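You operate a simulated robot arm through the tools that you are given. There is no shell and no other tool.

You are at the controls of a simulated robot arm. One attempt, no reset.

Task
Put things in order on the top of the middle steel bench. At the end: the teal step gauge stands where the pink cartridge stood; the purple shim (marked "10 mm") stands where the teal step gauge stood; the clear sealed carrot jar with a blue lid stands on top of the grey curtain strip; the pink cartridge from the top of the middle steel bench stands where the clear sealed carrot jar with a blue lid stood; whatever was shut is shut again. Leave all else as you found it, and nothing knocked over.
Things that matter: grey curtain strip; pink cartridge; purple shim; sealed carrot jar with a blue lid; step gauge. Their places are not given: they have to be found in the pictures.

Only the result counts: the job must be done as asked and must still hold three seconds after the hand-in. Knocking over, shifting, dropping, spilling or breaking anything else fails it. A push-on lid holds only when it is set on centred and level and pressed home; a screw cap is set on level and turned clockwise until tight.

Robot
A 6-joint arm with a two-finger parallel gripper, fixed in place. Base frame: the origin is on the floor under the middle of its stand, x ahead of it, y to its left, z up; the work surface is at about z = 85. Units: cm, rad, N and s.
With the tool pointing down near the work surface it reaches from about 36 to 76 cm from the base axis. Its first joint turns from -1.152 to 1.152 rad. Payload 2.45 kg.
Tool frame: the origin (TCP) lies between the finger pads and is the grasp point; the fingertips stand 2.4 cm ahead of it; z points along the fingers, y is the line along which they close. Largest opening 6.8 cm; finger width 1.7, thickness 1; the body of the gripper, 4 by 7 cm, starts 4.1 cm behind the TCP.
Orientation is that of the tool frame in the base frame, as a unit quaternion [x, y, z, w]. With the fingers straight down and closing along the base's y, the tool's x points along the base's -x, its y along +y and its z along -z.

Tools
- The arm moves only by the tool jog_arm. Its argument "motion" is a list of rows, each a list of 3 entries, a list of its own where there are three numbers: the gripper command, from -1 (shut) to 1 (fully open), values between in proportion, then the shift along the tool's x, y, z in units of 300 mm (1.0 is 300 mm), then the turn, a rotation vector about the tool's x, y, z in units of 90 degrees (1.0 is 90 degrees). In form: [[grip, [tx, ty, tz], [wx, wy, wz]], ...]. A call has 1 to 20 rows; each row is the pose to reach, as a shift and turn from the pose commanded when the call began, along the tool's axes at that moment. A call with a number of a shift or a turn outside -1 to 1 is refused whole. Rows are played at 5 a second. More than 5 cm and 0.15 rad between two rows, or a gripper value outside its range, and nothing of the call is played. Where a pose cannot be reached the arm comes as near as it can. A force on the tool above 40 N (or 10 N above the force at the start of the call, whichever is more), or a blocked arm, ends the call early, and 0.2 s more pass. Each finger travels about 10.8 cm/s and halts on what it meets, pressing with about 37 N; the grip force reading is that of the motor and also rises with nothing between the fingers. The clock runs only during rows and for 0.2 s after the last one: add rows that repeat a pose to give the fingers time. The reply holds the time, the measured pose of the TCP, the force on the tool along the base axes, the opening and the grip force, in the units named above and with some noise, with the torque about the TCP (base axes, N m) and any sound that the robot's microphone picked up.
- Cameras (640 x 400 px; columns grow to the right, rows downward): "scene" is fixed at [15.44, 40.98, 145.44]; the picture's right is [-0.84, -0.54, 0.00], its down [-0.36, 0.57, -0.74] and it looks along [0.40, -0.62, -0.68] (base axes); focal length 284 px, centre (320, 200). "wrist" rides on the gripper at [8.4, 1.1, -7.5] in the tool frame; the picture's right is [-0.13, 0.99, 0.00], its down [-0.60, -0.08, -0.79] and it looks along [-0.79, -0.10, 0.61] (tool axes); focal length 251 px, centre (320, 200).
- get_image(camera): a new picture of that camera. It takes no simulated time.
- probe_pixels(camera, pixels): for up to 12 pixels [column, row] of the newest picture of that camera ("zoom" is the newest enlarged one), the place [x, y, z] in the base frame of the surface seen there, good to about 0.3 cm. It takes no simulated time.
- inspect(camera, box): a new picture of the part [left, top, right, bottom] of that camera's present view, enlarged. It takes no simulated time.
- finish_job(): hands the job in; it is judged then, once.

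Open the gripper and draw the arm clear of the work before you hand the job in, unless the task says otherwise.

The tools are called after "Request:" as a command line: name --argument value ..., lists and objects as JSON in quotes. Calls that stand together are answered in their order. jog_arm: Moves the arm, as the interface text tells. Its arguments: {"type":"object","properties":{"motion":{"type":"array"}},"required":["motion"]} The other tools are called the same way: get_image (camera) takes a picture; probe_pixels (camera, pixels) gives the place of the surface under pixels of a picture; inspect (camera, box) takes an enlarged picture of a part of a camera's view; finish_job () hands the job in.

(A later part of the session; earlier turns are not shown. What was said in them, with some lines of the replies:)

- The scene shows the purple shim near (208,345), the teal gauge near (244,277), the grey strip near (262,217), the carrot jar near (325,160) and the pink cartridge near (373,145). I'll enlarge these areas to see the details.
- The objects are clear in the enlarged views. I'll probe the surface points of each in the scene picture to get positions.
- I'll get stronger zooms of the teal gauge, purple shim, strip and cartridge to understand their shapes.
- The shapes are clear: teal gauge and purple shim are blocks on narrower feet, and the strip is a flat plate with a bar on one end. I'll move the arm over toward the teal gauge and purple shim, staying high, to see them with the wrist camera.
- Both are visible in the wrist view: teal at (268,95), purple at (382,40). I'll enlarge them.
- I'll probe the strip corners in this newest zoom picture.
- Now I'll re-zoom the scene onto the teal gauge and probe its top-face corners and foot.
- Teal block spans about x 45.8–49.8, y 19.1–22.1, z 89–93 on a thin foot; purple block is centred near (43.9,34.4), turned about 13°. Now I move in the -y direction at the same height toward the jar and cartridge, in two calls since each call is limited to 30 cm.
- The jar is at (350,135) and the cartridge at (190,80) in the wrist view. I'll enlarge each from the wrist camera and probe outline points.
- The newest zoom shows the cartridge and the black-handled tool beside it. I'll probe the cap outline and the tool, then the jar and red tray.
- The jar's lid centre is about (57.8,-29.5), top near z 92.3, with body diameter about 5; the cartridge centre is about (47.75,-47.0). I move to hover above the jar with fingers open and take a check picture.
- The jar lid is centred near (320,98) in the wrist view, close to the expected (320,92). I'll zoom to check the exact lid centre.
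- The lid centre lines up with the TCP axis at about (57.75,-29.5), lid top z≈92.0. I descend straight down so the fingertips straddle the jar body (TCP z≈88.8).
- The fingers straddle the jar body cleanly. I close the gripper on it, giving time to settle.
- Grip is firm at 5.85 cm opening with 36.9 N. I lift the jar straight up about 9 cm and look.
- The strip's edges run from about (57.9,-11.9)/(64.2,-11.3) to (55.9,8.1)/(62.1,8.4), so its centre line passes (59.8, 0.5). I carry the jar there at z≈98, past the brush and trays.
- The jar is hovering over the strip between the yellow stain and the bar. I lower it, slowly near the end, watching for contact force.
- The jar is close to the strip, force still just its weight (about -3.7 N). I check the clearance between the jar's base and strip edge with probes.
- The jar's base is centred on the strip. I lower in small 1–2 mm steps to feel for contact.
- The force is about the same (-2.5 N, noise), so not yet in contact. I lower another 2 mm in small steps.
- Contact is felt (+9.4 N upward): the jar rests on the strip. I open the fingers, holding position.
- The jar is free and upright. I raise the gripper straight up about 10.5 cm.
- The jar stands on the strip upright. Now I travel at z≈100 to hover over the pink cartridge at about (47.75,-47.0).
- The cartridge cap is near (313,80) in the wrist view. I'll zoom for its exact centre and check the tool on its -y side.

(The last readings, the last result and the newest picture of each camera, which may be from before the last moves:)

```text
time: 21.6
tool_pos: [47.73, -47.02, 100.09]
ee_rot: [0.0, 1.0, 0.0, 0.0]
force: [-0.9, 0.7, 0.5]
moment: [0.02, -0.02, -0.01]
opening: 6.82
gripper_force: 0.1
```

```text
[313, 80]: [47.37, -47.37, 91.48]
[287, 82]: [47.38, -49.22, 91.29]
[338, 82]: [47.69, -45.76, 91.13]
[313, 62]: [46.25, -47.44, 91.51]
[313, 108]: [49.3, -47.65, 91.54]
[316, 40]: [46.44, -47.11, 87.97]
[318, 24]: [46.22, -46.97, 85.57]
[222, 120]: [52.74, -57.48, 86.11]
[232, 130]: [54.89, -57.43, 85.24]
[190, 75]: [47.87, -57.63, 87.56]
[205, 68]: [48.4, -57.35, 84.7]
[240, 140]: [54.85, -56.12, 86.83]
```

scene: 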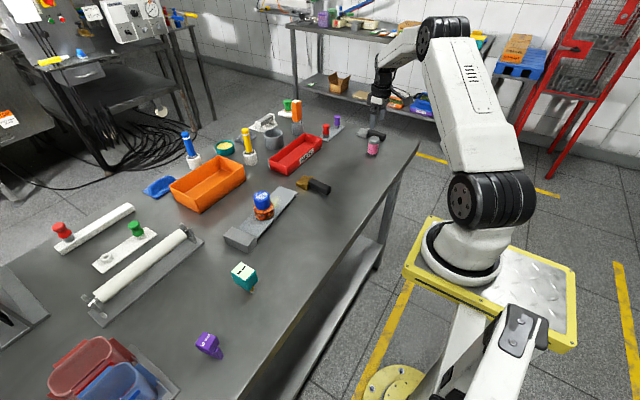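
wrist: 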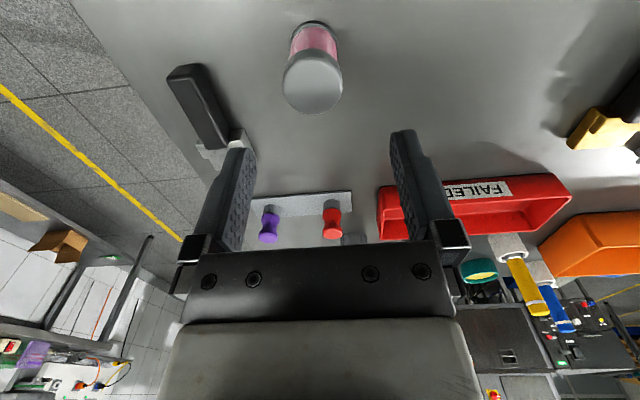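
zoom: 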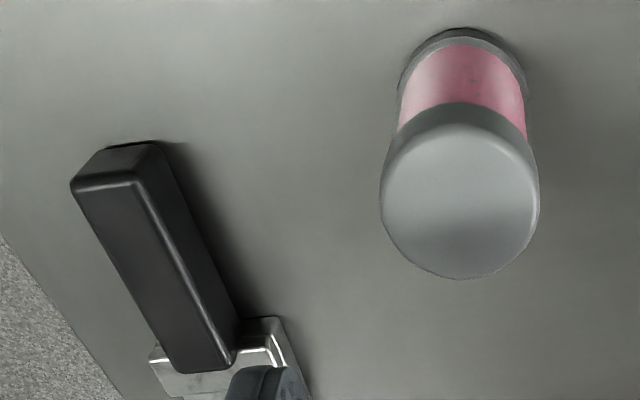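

Cap centre is about (47.75,-47.45), diameter ~3.95, top z≈91.5; the tool at y≈-57 is clear of the fingers. I shift 0.47 cm in -y and descend to TCP z≈88.6.

Request:
jog_arm --motion '[[1, [0, -0.016, 0.05], [0, 0, 0]], [1, [0, -0.016, 0.16], [0, 0, 0]], [1, [0, -0.016, 0.26], [0, 0, 0]], [1, [0, -0.016, 0.34], [0, 0, 0]], [1, [0, -0.016, 0.38], [0, 0, 0]], [1, [0, -0.016, 0.38], [0, 0, 0]]]'

Request:
get_image --camera "wrist"

```text
time: 23.0
tool_pos: [47.68, -47.23, 88.74]
ee_rot: [0.0, 1.0, 0.0, 0.0]
force: [0.4, 0.3, -0.5]
moment: [0.0, 0.01, 0.01]
opening: 6.77
gripper_force: 0.1
```

```text
taken
```

wrist: 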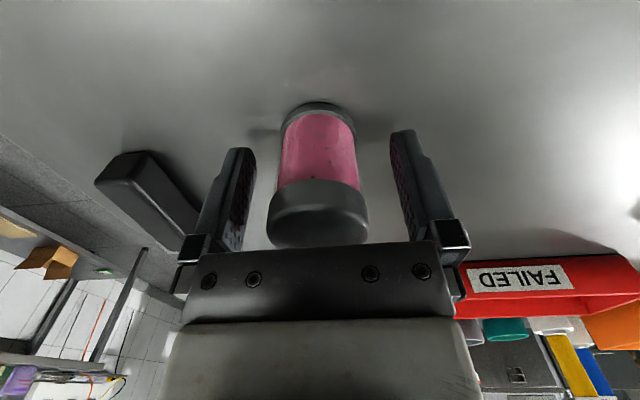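

The cartridge is centred between the fingers. I close on it.

Request:
jog_arm --motion '[[0.6, [0, 0, 0], [0, 0, 0]], [0.3, [0, 0, 0], [0, 0, 0]], [-1, [0, 0, 0], [0, 0, 0]], [-1, [0, 0, 0], [0, 0, 0]]]'

Request:
get_image --camera "wrist"

```text
time: 24.0
tool_pos: [47.58, -47.38, 88.68]
ee_rot: [0.0, 1.0, 0.0, 0.0]
force: [1.0, 0.0, 0.6]
moment: [-0.03, 0.0, 0.01]
opening: 3.96
gripper_force: 36.9
```

```text
taken
```

wrist: 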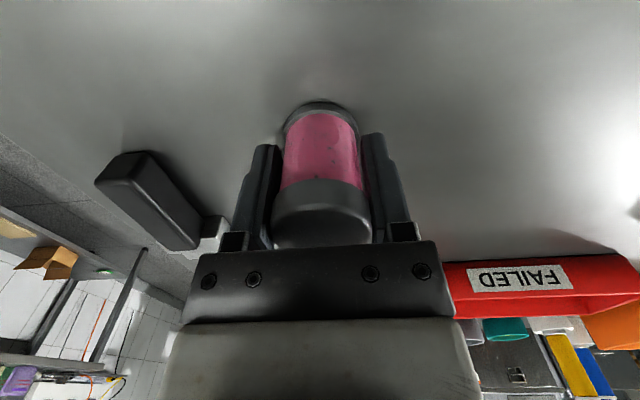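

Grip is firm at 3.96 cm. I lift the cartridge straight up 9 cm, then carry it toward the jar's former place (57.8,-29.5).

Request:
jog_arm --motion '[[-1, [0, 0, -0.03], [0, 0, 0]], [-1, [0, 0, -0.1], [0, 0, 0]], [-1, [0, 0, -0.2], [0, 0, 0]], [-1, [0, 0, -0.3], [0, 0, 0]], [-1, [-0.04, 0.07, -0.3], [0, 0, 0]], [-1, [-0.11, 0.2, -0.3], [0, 0, 0]], [-1, [-0.18, 0.32, -0.3], [0, 0, 0]], [-1, [-0.25, 0.45, -0.3], [0, 0, 0]], [-1, [-0.31, 0.555, -0.3], [0, 0, 0]], [-1, [-0.335, 0.599, -0.3], [0, 0, 0]], [-1, [-0.335, 0.599, -0.3], [0, 0, 0]], [-1, [-0.335, 0.599, -0.3], [0, 0, 0]]]'

Request:
get_image --camera "wrist"

Request:
inspect --camera "scene" --box '[275, 100, 405, 200]'

```text
time: 26.6
tool_pos: [57.81, -29.64, 97.94]
ee_rot: [0.0, 1.0, 0.0, 0.0]
force: [0.1, 0.5, -1.4]
moment: [0.0, -0.02, 0.0]
opening: 3.95
gripper_force: 37.6
```

```text
taken
```

wrist: 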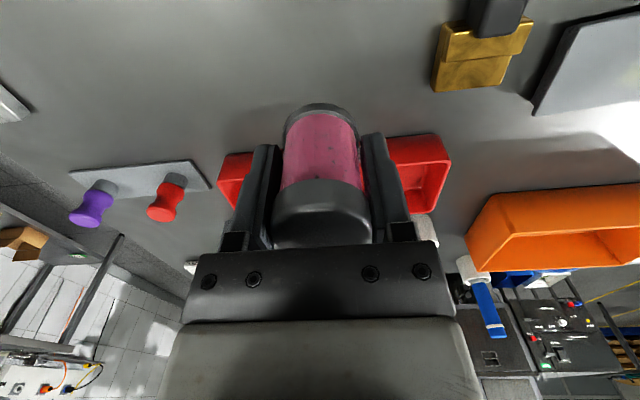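

```text
4.00 times, centred on (340, 150) of scene
```

zoom: 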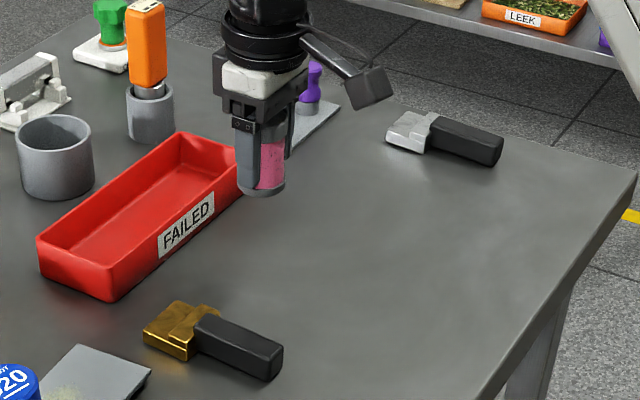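

The cartridge hovers over the jar's former spot, with clear bench below. I lower to just above the bench, slowing at the end.

Request:
jog_arm --motion '[[-1, [0, 0, 0.1], [0, 0, 0]], [-1, [0, 0, 0.2], [0, 0, 0]], [-1, [0, 0, 0.26], [0, 0, 0]], [-1, [0, 0, 0.285], [0, 0, 0]], [-1, [0, 0, 0.294], [0, 0, 0]], [-1, [0, 0, 0.298], [0, 0, 0]], [-1, [0, 0, 0.298], [0, 0, 0]]]'

Request:
inspect --camera "scene" --box '[295, 120, 355, 180]'

```text
time: 28.2
tool_pos: [57.82, -29.49, 88.8]
ee_rot: [0.0, 1.0, 0.0, 0.0]
force: [0.2, 0.5, -0.5]
moment: [-0.05, -0.02, -0.01]
opening: 3.96
gripper_force: 37.4
```

```text
6.67 times, centred on (325, 150) of scene
```

zoom: 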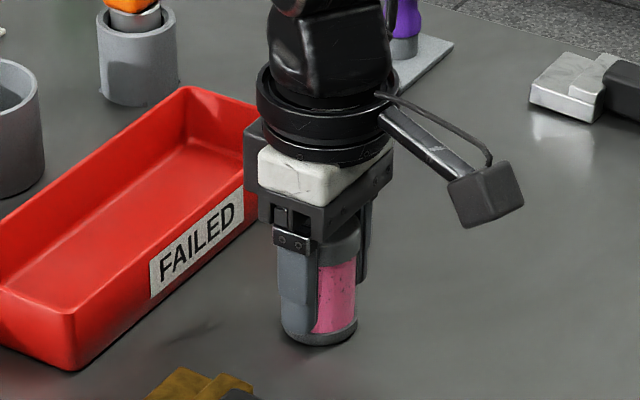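

Almost on the bench, no clear contact yet. I lower 1 mm or so more in tiny steps.

Request:
jog_arm --motion '[[-1, [0, 0, 0.002], [0, 0, 0]], [-1, [0, 0, 0.004], [0, 0, 0]], [-1, [0, 0, 0.004], [0, 0, 0]]]'

```text
time: 29.0
tool_pos: [57.89, -29.49, 88.65]
ee_rot: [0.0, 1.0, -0.001, 0.001]
force: [-2.9, 1.2, 11.9]
moment: [0.11, 0.16, 0.03]
opening: 3.96
gripper_force: 36.9
```

Contact with the bench is felt (+11.9 N). I open the fingers and let it stand.

Request:
jog_arm --motion '[[0.3, [0, 0, 0], [0, 0, 0]], [0.7, [0, 0, 0], [0, 0, 0]], [1, [0, 0, 0], [0, 0, 0]], [1, [0, 0, 0], [0, 0, 0]]]'

Request:
get_image --camera "wrist"

```text
time: 30.0
tool_pos: [57.82, -29.51, 88.75]
ee_rot: [-0.001, 1.0, 0.001, 0.0]
force: [0.3, -0.6, -0.1]
moment: [0.02, 0.01, -0.03]
opening: 6.81
gripper_force: 0.0
```

```text
taken
```

wrist: 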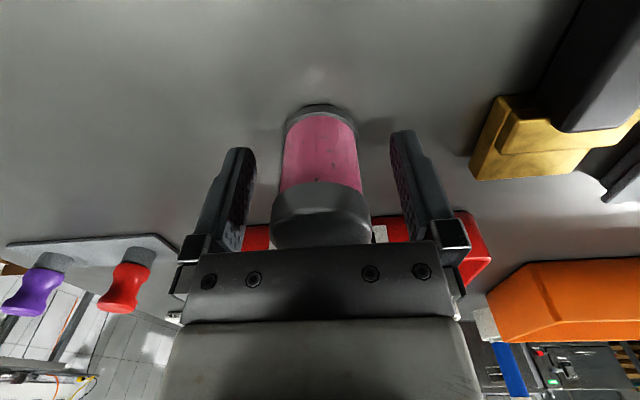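

The cartridge stands free. I raise the gripper straight up to z≈101 and check.

Request:
jog_arm --motion '[[1, [0, 0, -0.05], [0, 0, 0]], [1, [0, 0, -0.15], [0, 0, 0]], [1, [0, 0, -0.28], [0, 0, 0]], [1, [0, 0, -0.42], [0, 0, 0]], [1, [0, 0, -0.42], [0, 0, 0]]]'

Request:
inspect --camera "scene" --box '[275, 100, 405, 200]'

```text
time: 31.2
tool_pos: [57.82, -29.38, 101.28]
ee_rot: [0.0, 1.0, -0.001, -0.001]
force: [-0.2, -0.3, -0.5]
moment: [0.02, 0.0, -0.03]
opening: 6.81
gripper_force: 0.0
```

```text
4.00 times, centred on (340, 150) of scene
```

zoom: 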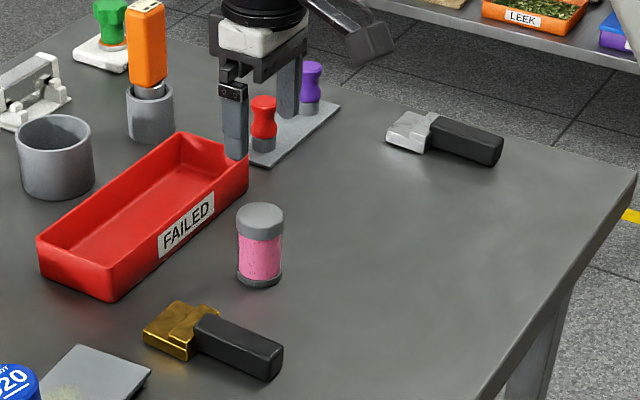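

The pink cartridge stands where the jar stood. Next I travel at z≈101 to hover above the teal gauge at about (47.85,20.6).

Request:
jog_arm --motion '[[1, [0.028, 0.139, 0], [0, 0, 0]], [1, [0.055, 0.278, 0], [0, 0, 0]], [1, [0.083, 0.418, 0], [0, 0, 0]], [1, [0.111, 0.557, 0], [0, 0, 0]], [1, [0.138, 0.696, 0], [0, 0, 0]], [1, [0.166, 0.835, 0], [0, 0, 0]]]'

Request:
jog_arm --motion '[[1, [0.028, 0.139, 0], [0, 0, 0]], [1, [0.055, 0.278, 0], [0, 0, 0]], [1, [0.083, 0.418, 0], [0, 0, 0]], [1, [0.111, 0.557, 0], [0, 0, 0]], [1, [0.138, 0.696, 0], [0, 0, 0]], [1, [0.166, 0.835, 0], [0, 0, 0]], [1, [0.166, 0.835, 0], [0, 0, 0]], [1, [0.166, 0.835, 0], [0, 0, 0]]]'

Request:
get_image --camera "wrist"

Request:
inspect --camera "wrist" --box '[270, 20, 370, 130]'

```text
time: 32.6
tool_pos: [52.84, -4.51, 101.4]
ee_rot: [-0.001, 1.0, 0.0, -0.001]
force: [-0.5, 0.6, 0.1]
moment: [-0.02, 0.03, 0.0]
opening: 6.79
gripper_force: 0.1
```

```text
time: 34.4
tool_pos: [47.85, 20.79, 101.14]
ee_rot: [-0.001, 1.0, 0.0, 0.0]
force: [-0.6, 0.5, 0.8]
moment: [-0.01, -0.02, -0.02]
opening: 6.8
gripper_force: 0.1
```

```text
taken
```

wrist: 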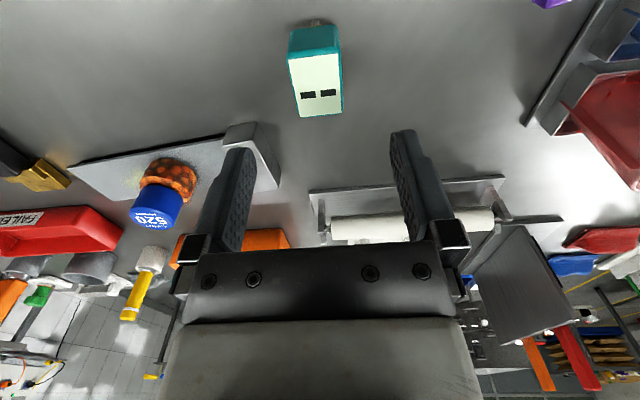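

```text
3.64 times, centred on (320, 75) of wrist
```

zoom: 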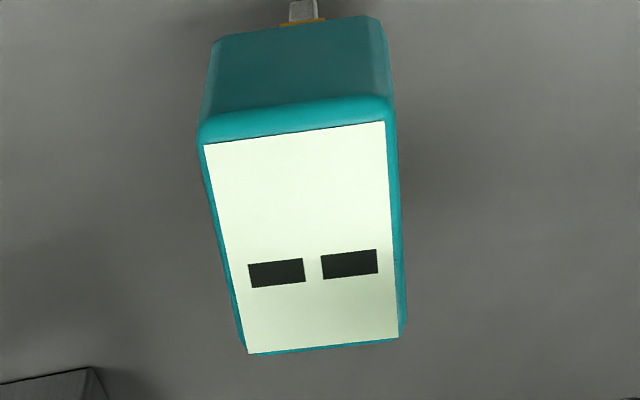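

The teal block is nearly under the gripper. I'll probe its corners to get its centre and yaw.

Request:
probe_pixels --camera "zoom" --pixels '[[212, 150], [378, 128], [392, 330], [252, 346], [305, 240], [300, 60], [222, 50], [370, 30], [303, 10], [293, 12], [315, 12], [400, 200]]'

Request:
inspect --camera "wrist" --box '[290, 0, 350, 50]'

```text
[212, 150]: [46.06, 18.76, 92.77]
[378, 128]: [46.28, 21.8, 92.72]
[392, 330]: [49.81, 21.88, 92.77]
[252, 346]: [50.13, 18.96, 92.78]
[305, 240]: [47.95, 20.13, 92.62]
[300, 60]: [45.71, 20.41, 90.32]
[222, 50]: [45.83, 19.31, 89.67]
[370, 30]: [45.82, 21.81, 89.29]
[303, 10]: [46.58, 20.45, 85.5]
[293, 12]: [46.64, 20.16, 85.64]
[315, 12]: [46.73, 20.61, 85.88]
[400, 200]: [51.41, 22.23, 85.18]
```

```text
8.00 times, centred on (320, 25) of wrist
```

zoom: 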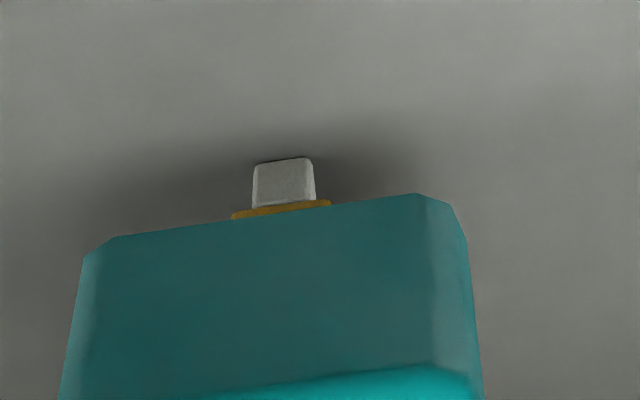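

The teal block's centre is about (47.85,20.45), aligned with base axes, 3 cm wide in y, z 89–93, on a 0.6 cm wide foot. I shift slightly and descend to TCP z≈91.2 to grip the block by its y sides.

Request:
jog_arm --motion '[[1, [0, -0.005, 0.05], [0, 0, 0]], [1, [0, -0.005, 0.15], [0, 0, 0]], [1, [0, -0.005, 0.24], [0, 0, 0]], [1, [0, -0.005, 0.3], [0, 0, 0]], [1, [0, -0.005, 0.331], [0, 0, 0]], [1, [0, -0.005, 0.331], [0, 0, 0]]]'

Request:
get_image --camera "wrist"

Request:
inspect --camera "scene" --box '[204, 232, 284, 312]'

```text
time: 35.8
tool_pos: [47.78, 20.51, 91.27]
ee_rot: [0.001, 1.0, 0.001, 0.0]
force: [0.2, -0.7, -0.9]
moment: [0.05, -0.02, 0.01]
opening: 6.81
gripper_force: 0.1
```

```text
taken
```

wrist: 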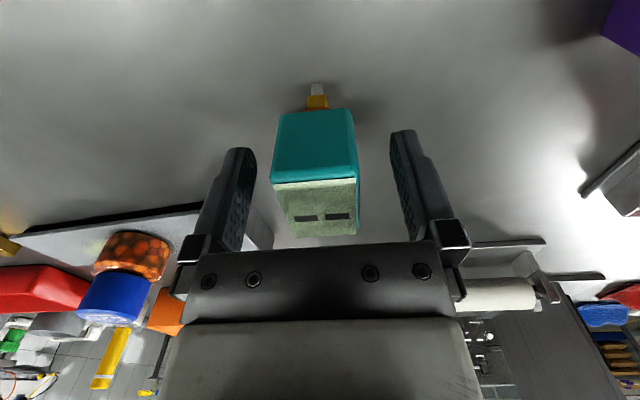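

```text
5.00 times, centred on (244, 272) of scene
```

zoom: 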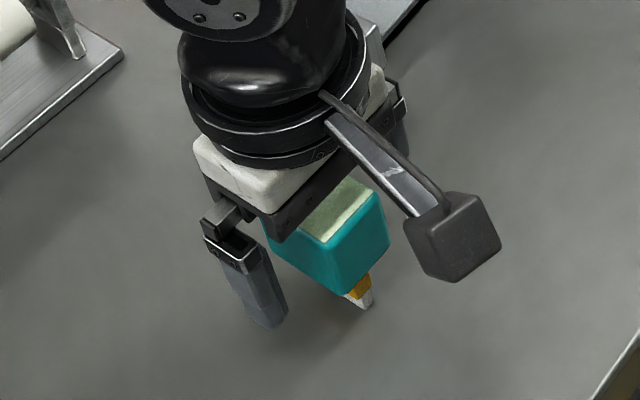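

The block sits centred between the fingers with its foot clear. I close the gripper gradually.

Request:
jog_arm --motion '[[0.5, [0, 0, 0], [0, 0, 0]], [0.15, [0, 0, 0], [0, 0, 0]], [0.0, [0, 0, 0], [0, 0, 0]], [-0.1, [0, 0, 0], [0, 0, 0]], [-0.3, [0, 0, 0], [0, 0, 0]], [-1, [0, 0, 0], [0, 0, 0]], [-1, [0, 0, 0], [0, 0, 0]]]'

Request:
get_image --camera "wrist"

```text
time: 37.4
tool_pos: [47.7, 20.45, 91.32]
ee_rot: [0.0, 1.0, 0.001, 0.0]
force: [0.0, -1.2, 0.0]
moment: [-0.03, -0.02, -0.02]
opening: 3.36
gripper_force: 37.2
```

```text
taken
```

wrist: 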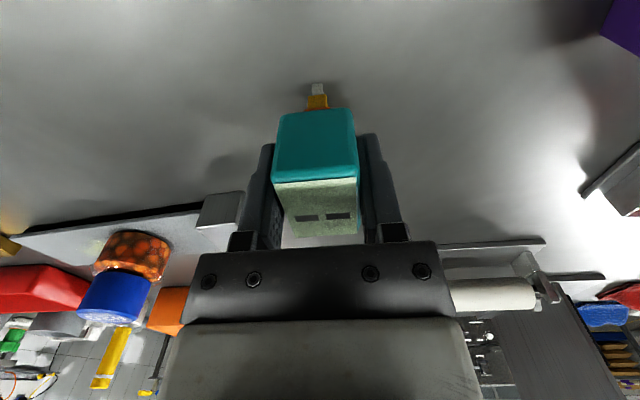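

The block is gripped at 3.36 cm. I lift it straight up 9 cm and check the foot clears.

Request:
jog_arm --motion '[[-1, [0, 0, -0.02], [0, 0, 0]], [-1, [0, 0, -0.08], [0, 0, 0]], [-1, [0, 0, -0.17], [0, 0, 0]], [-1, [0, 0, -0.26], [0, 0, 0]], [-1, [0, 0, -0.3], [0, 0, 0]], [-1, [0, 0, -0.3], [0, 0, 0]]]'

Request:
inspect --camera "scene" --box '[204, 212, 284, 312]'

Request:
get_image --camera "wrist"

```text
time: 38.8
tool_pos: [47.82, 20.52, 100.34]
ee_rot: [0.001, 1.0, 0.0, -0.001]
force: [0.0, 0.5, -0.9]
moment: [0.0, 0.0, 0.02]
opening: 3.39
gripper_force: 37.0
```

```text
4.00 times, centred on (244, 262) of scene
```

zoom: 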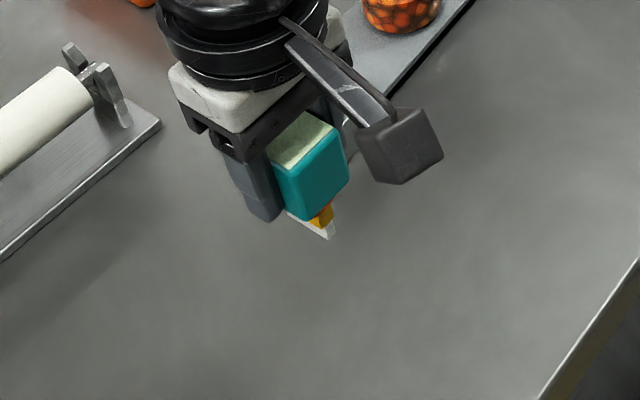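

```text
taken
```

wrist: 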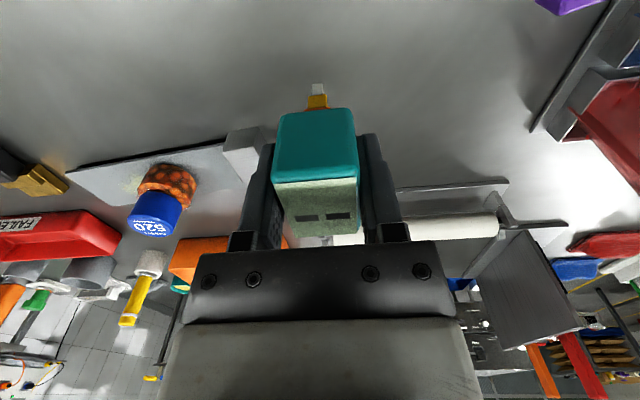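

The gauge is held level. I carry it along -y at z≈100 in three calls to the cartridge's former place (47.75,-47.45).

Request:
jog_arm --motion '[[-1, [0, -0.06, 0], [0, 0, 0]], [-1, [0, -0.18, 0], [0, 0, 0]], [-1, [0, -0.31, 0], [0, 0, 0]], [-1, [0, -0.44, 0], [0, 0, 0]], [-1, [0, -0.57, 0], [0, 0, 0]], [-1, [0, -0.7, 0], [0, 0, 0]], [-1, [0, -0.8, 0], [0, 0, 0]]]'

Request:
jog_arm --motion '[[-1, [0, -0.09, 0], [0, 0, 0]], [-1, [0, -0.21, 0], [0, 0, 0]], [-1, [0, -0.34, 0], [0, 0, 0]], [-1, [0, -0.47, 0], [0, 0, 0]], [-1, [0, -0.6, 0], [0, 0, 0]], [-1, [0, -0.72, 0], [0, 0, 0]], [-1, [0, -0.8, 0], [0, 0, 0]]]'

Request:
jog_arm --motion '[[-1, [0.001, -0.09, 0], [0, 0, 0]], [-1, [0.002, -0.21, 0], [0, 0, 0]], [-1, [0.003, -0.34, 0], [0, 0, 0]], [-1, [0.003, -0.47, 0], [0, 0, 0]], [-1, [0.003, -0.58, 0], [0, 0, 0]], [-1, [0.003, -0.64, 0], [0, 0, 0]], [-1, [0.003, -0.663, 0], [0, 0, 0]], [-1, [0.003, -0.663, 0], [0, 0, 0]], [-1, [0.003, -0.663, 0], [0, 0, 0]]]'

Request:
get_image --camera "wrist"

Request:
get_image --camera "scene"

```text
time: 40.4
tool_pos: [47.79, -3.23, 100.47]
ee_rot: [-0.001, 1.0, 0.0, 0.0]
force: [-1.0, -0.7, -0.6]
moment: [0.01, -0.01, 0.0]
opening: 3.36
gripper_force: 36.8
```

```text
time: 42.0
tool_pos: [47.64, -27.5, 100.17]
ee_rot: [-0.001, 1.0, -0.001, -0.001]
force: [1.1, -0.6, -0.9]
moment: [-0.03, -0.03, -0.02]
opening: 3.36
gripper_force: 37.2
```

```text
time: 44.0
tool_pos: [47.67, -47.3, 100.25]
ee_rot: [0.0, 1.0, 0.0, 0.0]
force: [0.4, 0.5, -1.0]
moment: [0.02, 0.0, 0.03]
opening: 3.37
gripper_force: 37.3
```

```text
taken
```

wrist: 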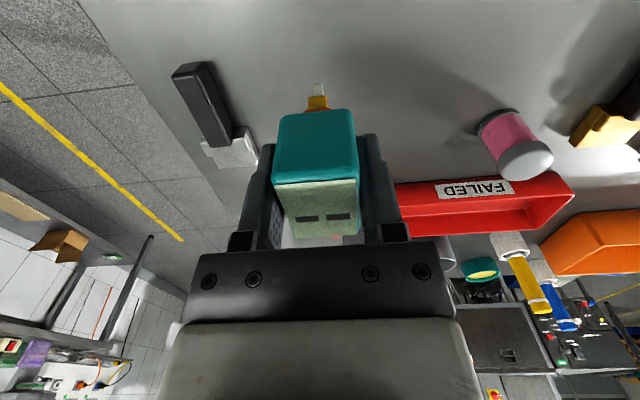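

```text
taken
```

scene: 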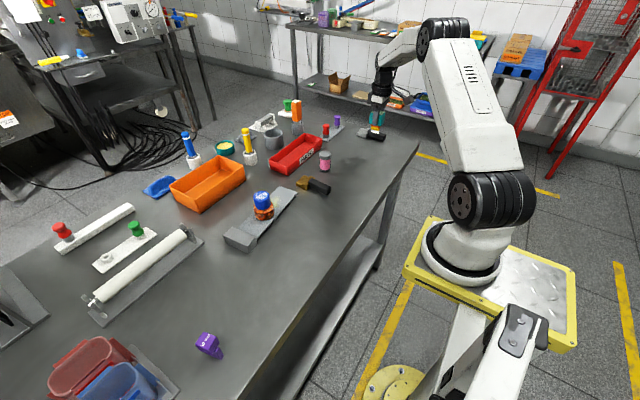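

It is over the right spot with clear bench below. I lower to just above the bench.

Request:
jog_arm --motion '[[-1, [0, 0, 0.06], [0, 0, 0]], [-1, [0, 0, 0.15], [0, 0, 0]], [-1, [0, 0, 0.23], [0, 0, 0]], [-1, [0, 0, 0.275], [0, 0, 0]], [-1, [0, 0, 0.29], [0, 0, 0]], [-1, [0, 0, 0.295], [0, 0, 0]], [-1, [0, 0, 0.295], [0, 0, 0]]]'

Request:
inspect --camera "scene" --box '[345, 110, 405, 160]'

```text
time: 45.6
tool_pos: [47.84, -47.29, 91.53]
ee_rot: [0.0, 1.0, 0.0, 0.0]
force: [-0.1, 0.3, -0.5]
moment: [-0.01, -0.05, 0.02]
opening: 3.39
gripper_force: 37.0
```

```text
8.00 times, centred on (375, 135) of scene
```

zoom: 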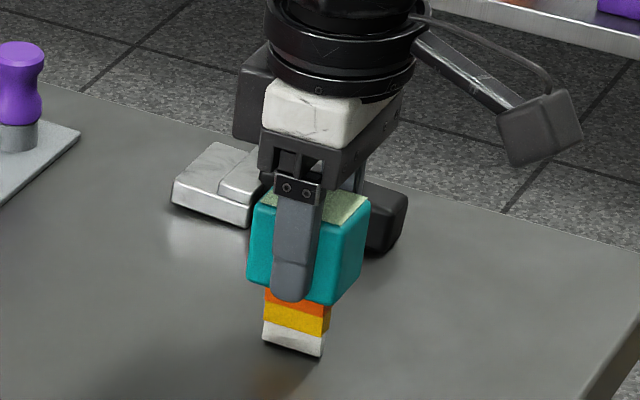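

The stepped foot is just above the bench. I lower in sub-millimetre steps until contact.

Request:
jog_arm --motion '[[-1, [0, 0, 0.003], [0, 0, 0]], [-1, [0, 0, 0.005], [0, 0, 0]], [-1, [0, 0, 0.006], [0, 0, 0]], [-1, [0, 0, 0.006], [0, 0, 0]]]'

```text
time: 46.6
tool_pos: [47.81, -47.35, 91.35]
ee_rot: [-0.001, 1.0, -0.001, 0.0]
force: [-0.1, 2.7, 6.6]
moment: [0.13, -0.01, 0.02]
opening: 3.35
gripper_force: 37.1
```

Contact is felt (+6.6 N). I open slowly so the gauge settles on its foot.

Request:
jog_arm --motion '[[0.05, [0, 0, 0], [0, 0, 0]], [0.15, [0, 0, 0], [0, 0, 0]], [0.3, [0, 0, 0], [0, 0, 0]], [0.6, [0, 0, 0], [0, 0, 0]], [1, [0, 0, 0], [0, 0, 0]], [1, [0, 0, 0], [0, 0, 0]]]'

Request:
get_image --camera "wrist"

Request:
inspect --camera "scene" --box '[345, 110, 405, 160]'

```text
time: 48.0
tool_pos: [47.79, -47.26, 91.3]
ee_rot: [0.0, 1.0, 0.0, 0.0]
force: [0.9, 0.3, 0.4]
moment: [0.0, 0.01, 0.01]
opening: 6.82
gripper_force: 0.0
```

```text
taken
```

wrist: 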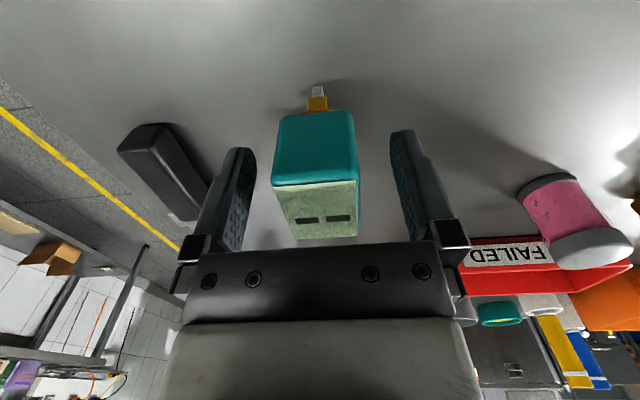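

```text
8.00 times, centred on (375, 135) of scene
```

zoom: 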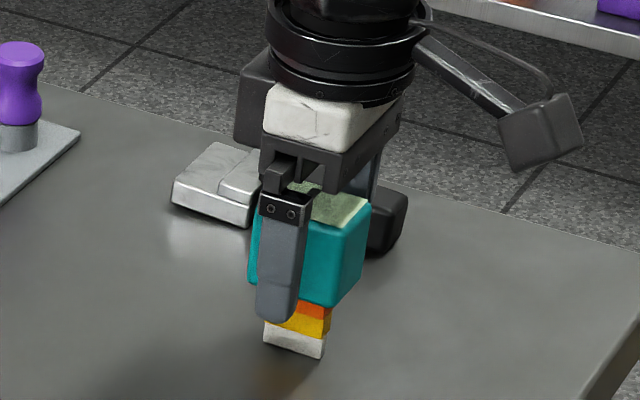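

The gauge stands upright and free. I raise straight up to z≈103 and check.

Request:
jog_arm --motion '[[1, [0, 0, -0.04], [0, 0, 0]], [1, [0, 0, -0.13], [0, 0, 0]], [1, [0, 0, -0.25], [0, 0, 0]], [1, [0, 0, -0.38], [0, 0, 0]], [1, [0, 0, -0.38], [0, 0, 0]]]'

Request:
inspect --camera "scene" --box '[275, 100, 405, 200]'

```text
time: 49.2
tool_pos: [47.71, -47.28, 102.88]
ee_rot: [0.0, 1.0, 0.0, 0.0]
force: [-0.7, -0.6, -0.2]
moment: [-0.01, 0.05, -0.01]
opening: 6.78
gripper_force: 0.0
```

```text
4.00 times, centred on (340, 150) of scene
```

zoom: 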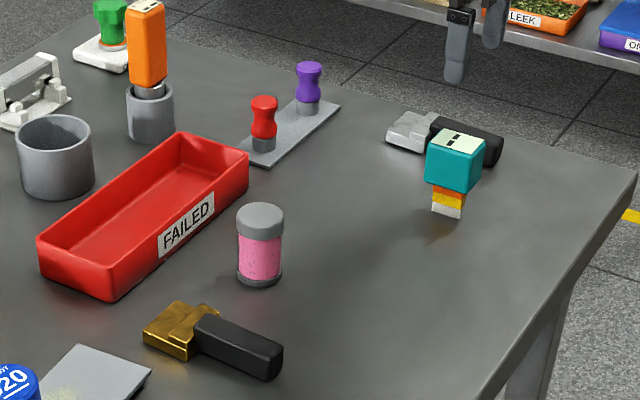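

The teal gauge stands in the cartridge's old place. I travel back along +y in three calls to hover above the purple shim at about (44,34.4).

Request:
jog_arm --motion '[[1, [0.006, 0.13, 0], [0, 0, 0]], [1, [0.012, 0.26, 0], [0, 0, 0]], [1, [0.018, 0.39, 0], [0, 0, 0]], [1, [0.024, 0.52, 0], [0, 0, 0]], [1, [0.03, 0.65, 0], [0, 0, 0]], [1, [0.036, 0.78, 0], [0, 0, 0]], [1, [0.042, 0.909, 0], [0, 0, 0]]]'

Request:
jog_arm --motion '[[1, [0.006, 0.13, 0], [0, 0, 0]], [1, [0.012, 0.26, 0], [0, 0, 0]], [1, [0.018, 0.39, 0], [0, 0, 0]], [1, [0.024, 0.52, 0], [0, 0, 0]], [1, [0.03, 0.65, 0], [0, 0, 0]], [1, [0.036, 0.78, 0], [0, 0, 0]], [1, [0.042, 0.909, 0], [0, 0, 0]]]'

Request:
jog_arm --motion '[[1, [0.006, 0.13, 0.005], [0, 0, 0]], [1, [0.012, 0.26, 0.01], [0, 0, 0]], [1, [0.018, 0.39, 0.015], [0, 0, 0]], [1, [0.024, 0.52, 0.02], [0, 0, 0]], [1, [0.03, 0.65, 0.03], [0, 0, 0]], [1, [0.036, 0.78, 0.04], [0, 0, 0]], [1, [0.042, 0.909, 0.05], [0, 0, 0]], [1, [0.042, 0.909, 0.05], [0, 0, 0]], [1, [0.042, 0.909, 0.05], [0, 0, 0]]]'

Request:
get_image --camera "wrist"

Request:
inspect --camera "wrist" --box '[260, 0, 380, 130]'

```text
time: 50.8
tool_pos: [46.43, -20.06, 102.6]
ee_rot: [0.0, 1.0, -0.001, 0.0]
force: [-0.2, 1.3, -0.7]
moment: [0.0, -0.01, 0.01]
opening: 6.83
gripper_force: 0.1
```

```text
time: 52.4
tool_pos: [45.2, 7.21, 102.55]
ee_rot: [0.0, 1.0, 0.0, -0.001]
force: [-0.6, 0.1, 0.3]
moment: [0.02, -0.04, -0.01]
opening: 6.79
gripper_force: 0.1
```

```text
time: 54.4
tool_pos: [43.98, 34.56, 101.2]
ee_rot: [0.0, 1.0, 0.0, 0.0]
force: [-0.5, 0.0, -0.3]
moment: [0.04, 0.01, 0.01]
opening: 6.77
gripper_force: 0.0
```

```text
taken
```

wrist: 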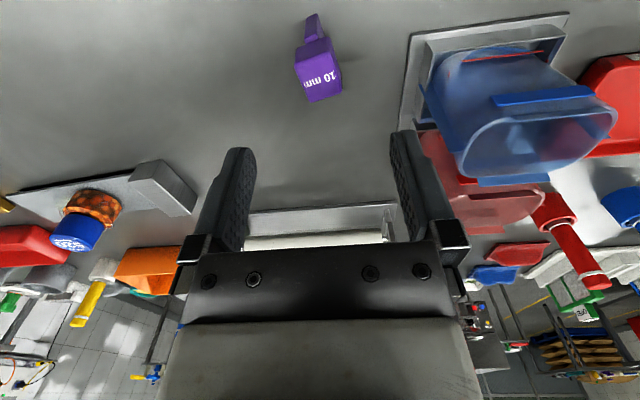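

```text
3.08 times, centred on (320, 65) of wrist
```

zoom: 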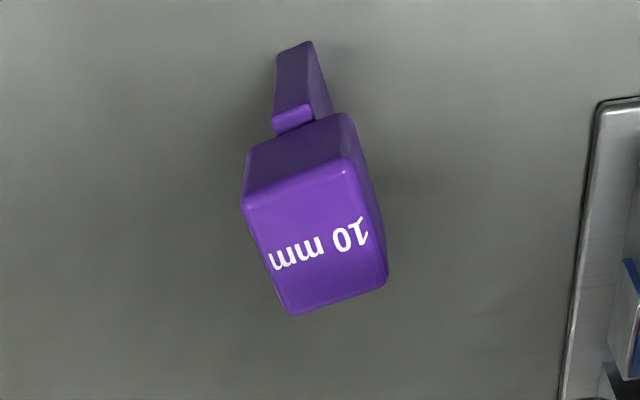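

The purple block's centre is about (43.85,34.35), yaw about 13°. I'll probe the bin plate's edge on the right and the shim for clearance before descending.

Request:
probe_pixels --camera "zoom" --pixels '[[605, 130], [580, 300], [585, 220], [250, 212], [340, 175], [380, 278], [293, 308], [315, 245], [296, 50], [282, 110], [310, 105], [316, 60]]'

Request:
inspect --camera "scene" --box '[165, 290, 265, 380]'

```text
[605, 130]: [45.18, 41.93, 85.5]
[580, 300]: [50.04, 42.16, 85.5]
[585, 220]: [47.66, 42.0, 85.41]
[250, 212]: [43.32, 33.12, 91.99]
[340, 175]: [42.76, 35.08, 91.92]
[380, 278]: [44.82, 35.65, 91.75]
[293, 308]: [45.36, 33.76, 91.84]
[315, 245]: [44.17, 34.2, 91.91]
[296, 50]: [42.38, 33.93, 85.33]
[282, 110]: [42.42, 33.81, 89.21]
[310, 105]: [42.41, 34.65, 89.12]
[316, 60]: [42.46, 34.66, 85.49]
```

```text
4.44 times, centred on (215, 335) of scene
```

zoom: 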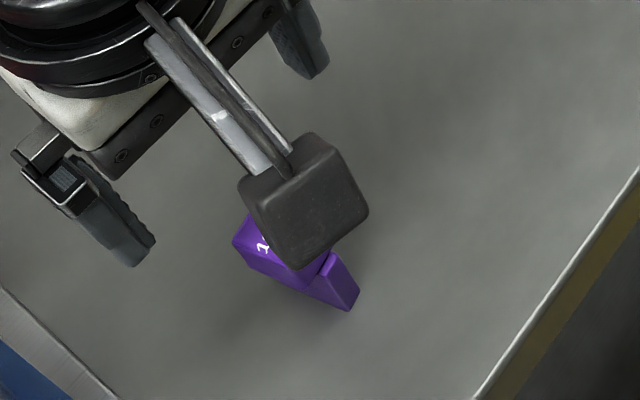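

The plate edge is at y≈42, clear of the fingers. Block yaw is about 15°, so I turn the tool by 15° (negative about tool z) while high and then check.

Request:
jog_arm --motion '[[1, [0, 0, 0], [0, 0, -0.06]], [1, [0, 0, 0], [0, 0, -0.12]], [1, [0, 0, 0], [0, 0, -0.167]], [1, [0, 0, 0], [0, 0, -0.167]], [1, [0, 0, 0], [0, 0, -0.167]]]'

Request:
inspect --camera "wrist" --box '[260, 0, 380, 130]'

```text
time: 55.6
tool_pos: [43.97, 34.43, 101.24]
ee_rot: [-0.131, 0.991, 0.001, 0.0]
force: [1.0, -0.1, 0.0]
moment: [0.02, -0.01, -0.02]
opening: 6.8
gripper_force: 0.1
```

```text
3.08 times, centred on (320, 65) of wrist
```

zoom: 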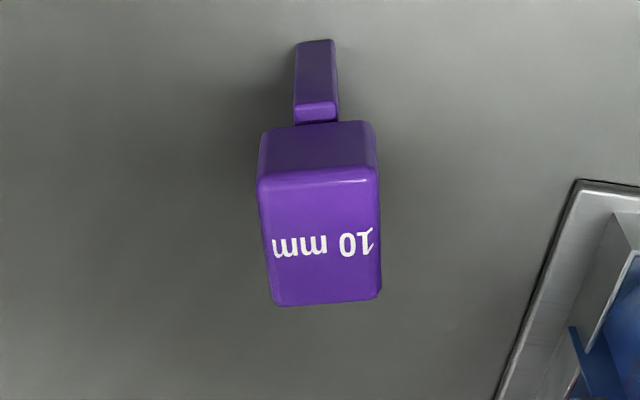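

The shim block is now aligned with the gripper and centred at about (321,79). I descend to TCP z≈90.6.

Request:
jog_arm --motion '[[1, [0.004, 0, 0.06], [0, 0, 0]], [1, [0.004, 0, 0.16], [0, 0, 0]], [1, [0.004, 0, 0.25], [0, 0, 0]], [1, [0.004, 0, 0.32], [0, 0, 0]], [1, [0.004, 0, 0.349], [0, 0, 0]], [1, [0.004, 0, 0.349], [0, 0, 0]]]'

Request:
get_image --camera "wrist"

Request:
inspect --camera "scene" --box '[165, 290, 265, 380]'

```text
time: 57.0
tool_pos: [43.77, 34.49, 90.79]
ee_rot: [-0.132, 0.991, 0.001, 0.0]
force: [-0.3, -0.9, -0.3]
moment: [0.0, 0.0, 0.02]
opening: 6.8
gripper_force: 0.1
```

```text
taken
```

wrist: 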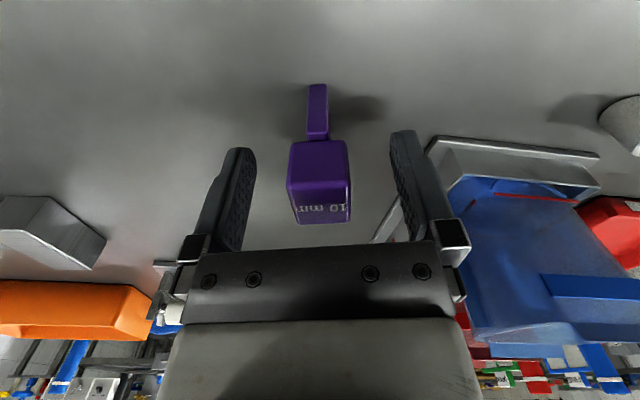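

```text
4.44 times, centred on (215, 335) of scene
```

zoom: 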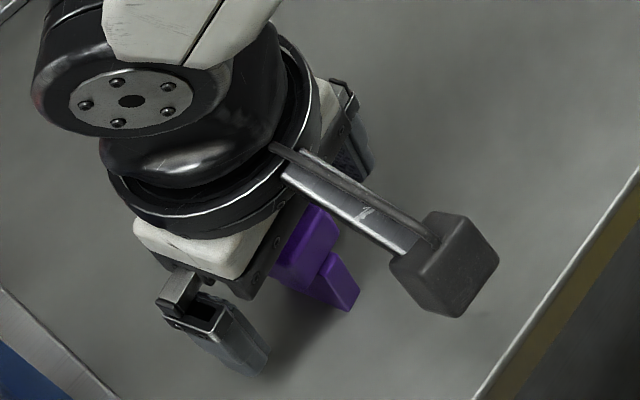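

The shim is centred between the fingers, clear of the bin. I close gradually.

Request:
jog_arm --motion '[[0.4, [0, 0, 0], [0, 0, 0]], [0.0, [0, 0, 0], [0, 0, 0]], [-0.15, [0, 0, 0], [0, 0, 0]], [-0.25, [0, 0, 0], [0, 0, 0]], [-0.4, [0, 0, 0], [0, 0, 0]], [-1, [0, 0, 0], [0, 0, 0]], [-1, [0, 0, 0], [0, 0, 0]]]'

Request:
get_image --camera "wrist"

```text
time: 58.6
tool_pos: [43.75, 34.51, 90.78]
ee_rot: [-0.131, 0.991, 0.0, 0.0]
force: [-0.4, -0.6, 0.0]
moment: [-0.06, 0.01, 0.02]
opening: 2.57
gripper_force: 36.6
```

```text
taken
```

wrist: 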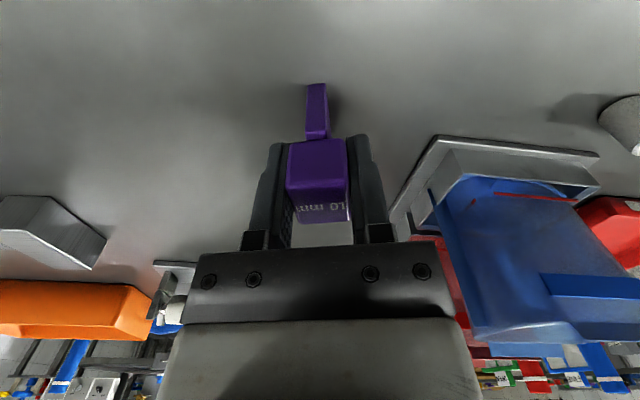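

The shim is gripped at 2.57 cm. I lift it straight up 9 cm, then turn the tool back to its nominal orientation.

Request:
jog_arm --motion '[[-1, [0, 0, -0.02], [0, 0, 0]], [-1, [0, 0, -0.08], [0, 0, 0]], [-1, [0, 0, -0.17], [0, 0, 0]], [-1, [0, 0, -0.26], [0, 0, 0]], [-1, [0, 0, -0.3], [0, 0, 0]], [-1, [0, 0, -0.3], [0, 0, 0.06]], [-1, [0, 0, -0.3], [0, 0, 0.12]], [-1, [0, 0, -0.3], [0, 0, 0.167]], [-1, [0, 0, -0.3], [0, 0, 0.167]], [-1, [0, 0, -0.3], [0, 0, 0.167]]]'

Request:
get_image --camera "wrist"

```text
time: 60.8
tool_pos: [43.77, 34.41, 99.69]
ee_rot: [-0.001, 1.0, 0.0, 0.0]
force: [-0.3, 0.2, -0.7]
moment: [0.02, -0.03, -0.01]
opening: 2.5
gripper_force: 37.1
```

```text
taken
```

wrist: 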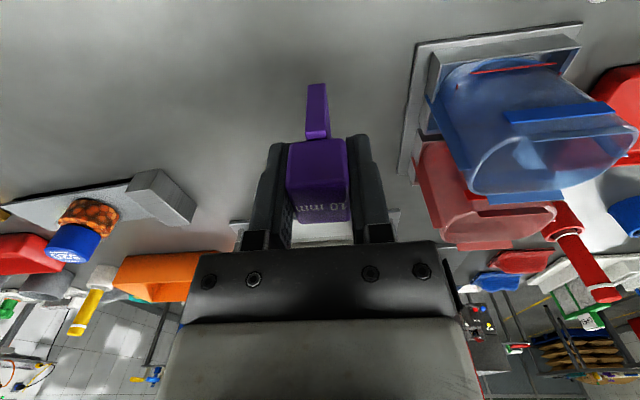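

The shim is lifted and turned level. I carry it to the teal gauge's former place (47.85,20.45).

Request:
jog_arm --motion '[[-1, [-0.02, -0.06, 0], [0, 0, 0]], [-1, [-0.05, -0.18, 0], [0, 0, 0]], [-1, [-0.09, -0.3, 0], [0, 0, 0]], [-1, [-0.12, -0.41, 0], [0, 0, 0]], [-1, [-0.133, -0.463, 0], [0, 0, 0]], [-1, [-0.133, -0.463, 0], [0, 0, 0]], [-1, [-0.133, -0.463, 0.1], [0, 0, 0]], [-1, [-0.133, -0.463, 0.19], [0, 0, 0]], [-1, [-0.133, -0.463, 0.25], [0, 0, 0]], [-1, [-0.133, -0.463, 0.28], [0, 0, 0]], [-1, [-0.133, -0.463, 0.292], [0, 0, 0]], [-1, [-0.133, -0.463, 0.292], [0, 0, 0]]]'

Request:
inspect --camera "scene" --box '[204, 222, 284, 312]'

Request:
get_image --camera "wrist"

```text
time: 63.4
tool_pos: [47.85, 20.4, 90.97]
ee_rot: [0.0, 1.0, 0.0, 0.0]
force: [0.1, -0.8, -0.8]
moment: [0.01, -0.02, 0.01]
opening: 2.51
gripper_force: 37.0
```

```text
4.44 times, centred on (244, 267) of scene
```

zoom: 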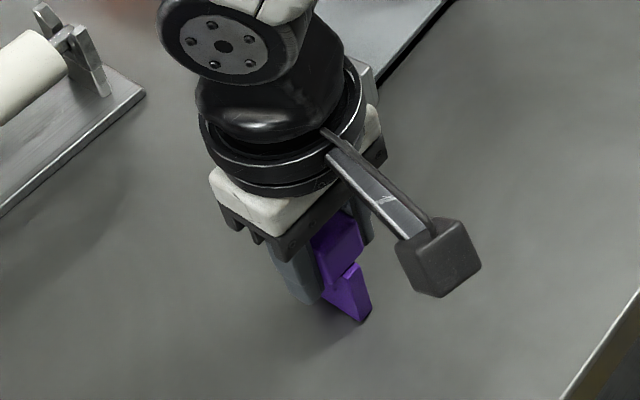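

```text
taken
```

wrist: 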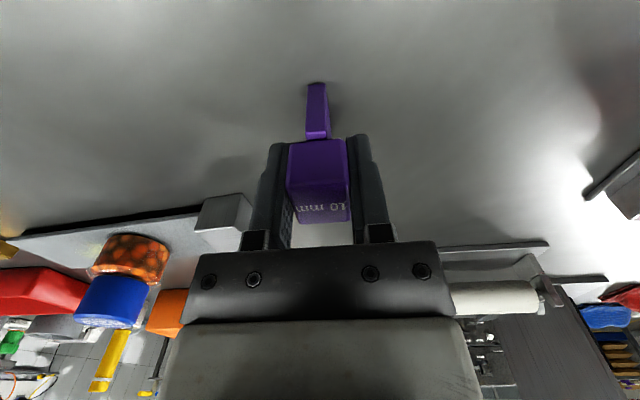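

The shim is about 2–3 mm above the bench. I lower in sub-millimetre steps until contact.

Request:
jog_arm --motion '[[-1, [0, 0, 0.003], [0, 0, 0]], [-1, [0, 0, 0.006], [0, 0, 0]], [-1, [0, 0, 0.008], [0, 0, 0]], [-1, [0, 0, 0.009], [0, 0, 0]], [-1, [0, 0, 0.009], [0, 0, 0]]]'

```text
time: 64.6
tool_pos: [47.82, 20.46, 90.68]
ee_rot: [0.0, 1.0, 0.0, 0.001]
force: [-2.4, -5.9, 23.3]
moment: [-0.35, 0.19, -0.03]
opening: 2.53
gripper_force: 37.0
```

Contact is firm (+23 N); I relieve it by about half a millimetre before opening.

Request:
jog_arm --motion '[[-1, [0, 0, -0.0015], [0, 0, 0]], [-1, [0, 0, -0.002], [0, 0, 0]], [-1, [0, 0, -0.002], [0, 0, 0]]]'

```text
time: 65.4
tool_pos: [47.9, 20.5, 90.69]
ee_rot: [-0.001, 1.0, 0.002, 0.001]
force: [2.8, -1.4, 9.4]
moment: [-0.11, -0.17, 0.01]
opening: 2.52
gripper_force: 37.0
```

Contact force is down to +9.4 N. I open slowly to let the shim stand.

Request:
jog_arm --motion '[[-0.2, [0, 0, 0], [0, 0, 0]], [-0.1, [0, 0, 0], [0, 0, 0]], [0.1, [0, 0, 0], [0, 0, 0]], [0.4, [0, 0, 0], [0, 0, 0]], [0.8, [0, 0, 0], [0, 0, 0]], [0.8, [0, 0, 0], [0, 0, 0]]]'

Request:
get_image --camera "wrist"

Request:
inspect --camera "scene" --box '[204, 222, 284, 312]'

```text
time: 66.8
tool_pos: [47.8, 20.49, 90.72]
ee_rot: [0.0, 1.0, -0.001, 0.0]
force: [-0.2, -0.2, -0.1]
moment: [-0.01, -0.02, 0.0]
opening: 6.11
gripper_force: 0.0
```

```text
taken
```

wrist: 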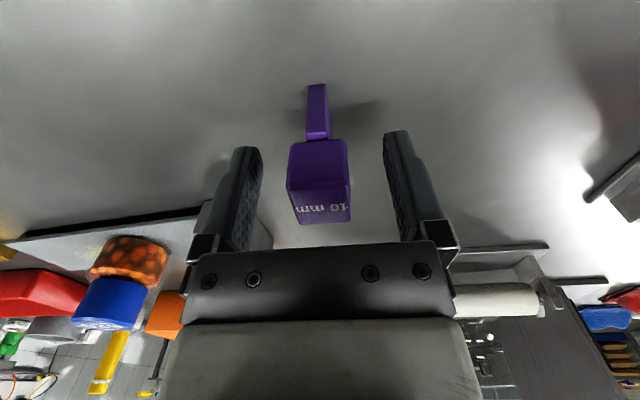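

```text
4.44 times, centred on (244, 267) of scene
```

zoom: 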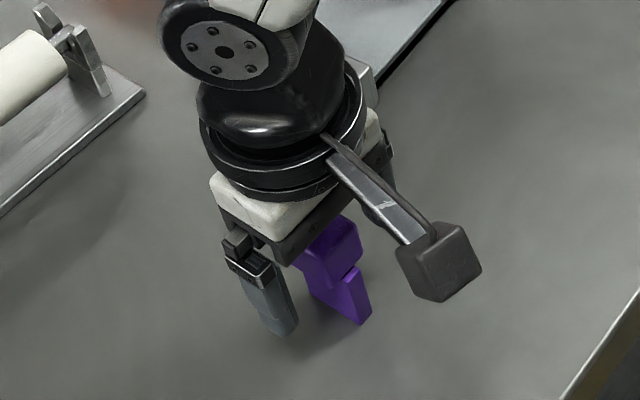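

The shim stands free. I raise straight up about 20 cm, well clear of everything.

Request:
jog_arm --motion '[[0.8, [0, 0, -0.04], [0, 0, 0]], [0.9, [0, 0, -0.13], [0, 0, 0]], [1, [0, 0, -0.27], [0, 0, 0]], [1, [0, 0, -0.42], [0, 0, 0]], [1, [0, 0, -0.57], [0, 0, 0]], [1, [0, 0, -0.7], [0, 0, 0]], [1, [0, 0, -0.7], [0, 0, 0]], [1, [0, 0, -0.7], [0, 0, 0]]]'

Request:
get_image --camera "wrist"

Request:
get_image --camera "scene"

```text
time: 68.6
tool_pos: [47.98, 20.64, 111.78]
ee_rot: [0.0, 1.0, 0.001, 0.0]
force: [0.2, 0.5, 0.0]
moment: [-0.03, 0.01, 0.0]
opening: 6.8
gripper_force: 0.1
```

```text
taken
```

wrist: 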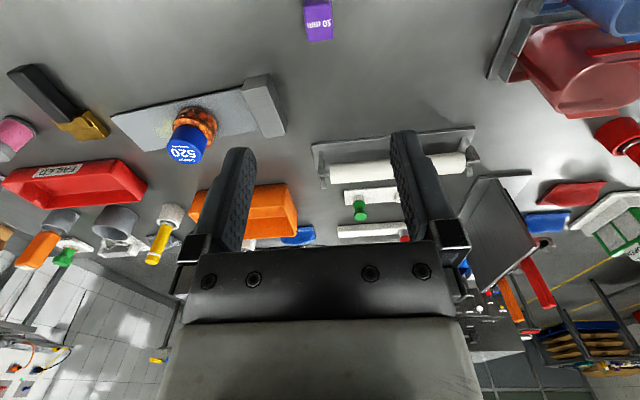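

```text
taken
```

scene: 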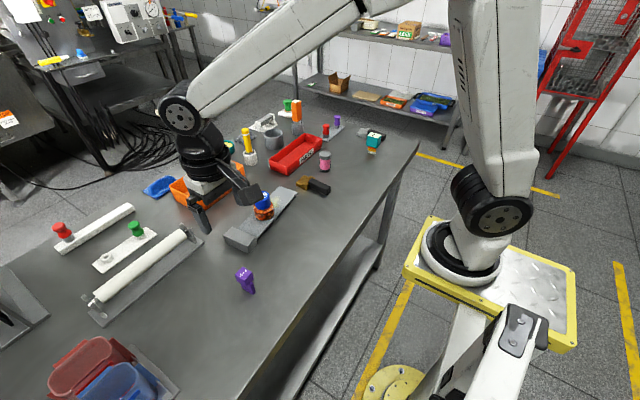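

Everything looks in place. I'll verify by enlarging and probing the placed objects.

Request:
inspect --camera "scene" --box '[220, 252, 268, 302]'

Request:
probe_pixels --camera "zoom" --pixels '[[290, 165], [340, 190], [335, 230], [400, 320], [380, 300], [320, 180]]'

Request:
inspect --camera "scene" --box '[225, 160, 321, 260]'

Request:
inspect --camera "scene" --box '[300, 110, 400, 180]'

Request:
probe_pixels --camera "scene" --pixels '[[325, 154], [325, 165], [373, 135], [371, 151], [263, 198], [263, 212]]'

```text
8.00 times, centred on (244, 277) of scene
```

zoom: 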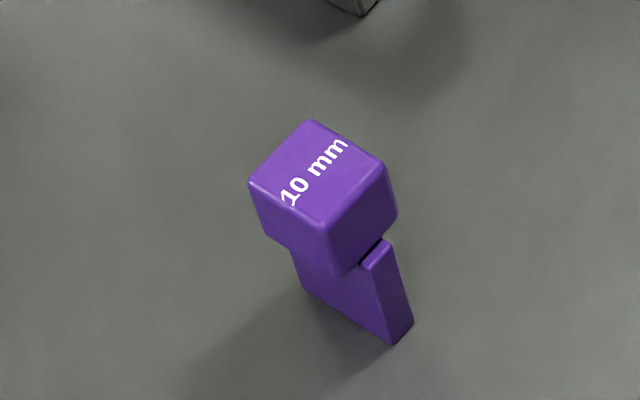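

```text
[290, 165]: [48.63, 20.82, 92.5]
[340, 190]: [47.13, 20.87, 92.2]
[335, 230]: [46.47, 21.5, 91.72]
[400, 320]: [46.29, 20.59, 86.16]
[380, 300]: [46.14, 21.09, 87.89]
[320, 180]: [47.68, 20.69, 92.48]
```

```text
4.00 times, centred on (273, 210) of scene
```

zoom: 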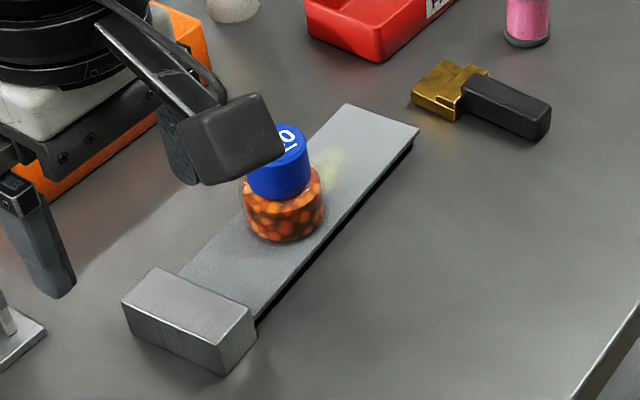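

```text
5.71 times, centred on (350, 145) of scene
```

zoom: 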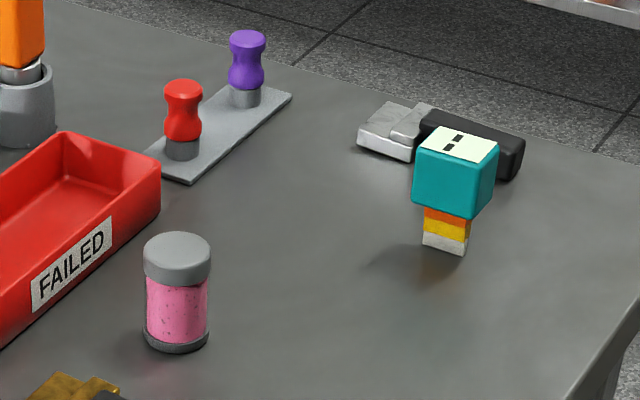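

```text
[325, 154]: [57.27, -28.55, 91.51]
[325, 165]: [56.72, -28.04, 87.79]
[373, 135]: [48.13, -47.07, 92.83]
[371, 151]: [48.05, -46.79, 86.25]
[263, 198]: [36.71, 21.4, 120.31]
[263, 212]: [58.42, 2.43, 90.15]
```

All four objects stand where they should: shim at (47.8,20.5), jar upright and sealed on the strip, cartridge at (57.8,-29.5), gauge at (47.8,-47.4). The gripper is open and clear at z≈112, so I hand the job in.

Request:
finish_job

```text
The job is handed in.
```

I moved all four objects to the places you asked for and handed the job in. The final pictures and position readings matched the plan, but no verdict came back after the hand-in.

| Object | Now stands | Position x, y (cm) |
|---|---|---|
| Carrot jar | On the grey curtain strip, between the yellow stain and the end bar, still sealed | about 59.8, 0.5 |
| Pink cartridge | Where the carrot jar stood | about 57.8, -29.5 |
| Teal step gauge | Where the pink cartridge stood | about 47.8, -47.4 |
| Purple shim (10 mm) | Where the teal step gauge stood | about 47.8, 20.5 |

- **Shim orientation:** I turned the shim about 15° while carrying it, so it now lines up with the bench axes as the teal gauge did.
- **Lids and caps:** I never opened anything, so the jar and cartridge are as shut as I found them.
- **Other objects:** nothing else on the bench looked moved or knocked over in the last pictures. The gripper was open and about 20 cm above the bench objects at hand-in.
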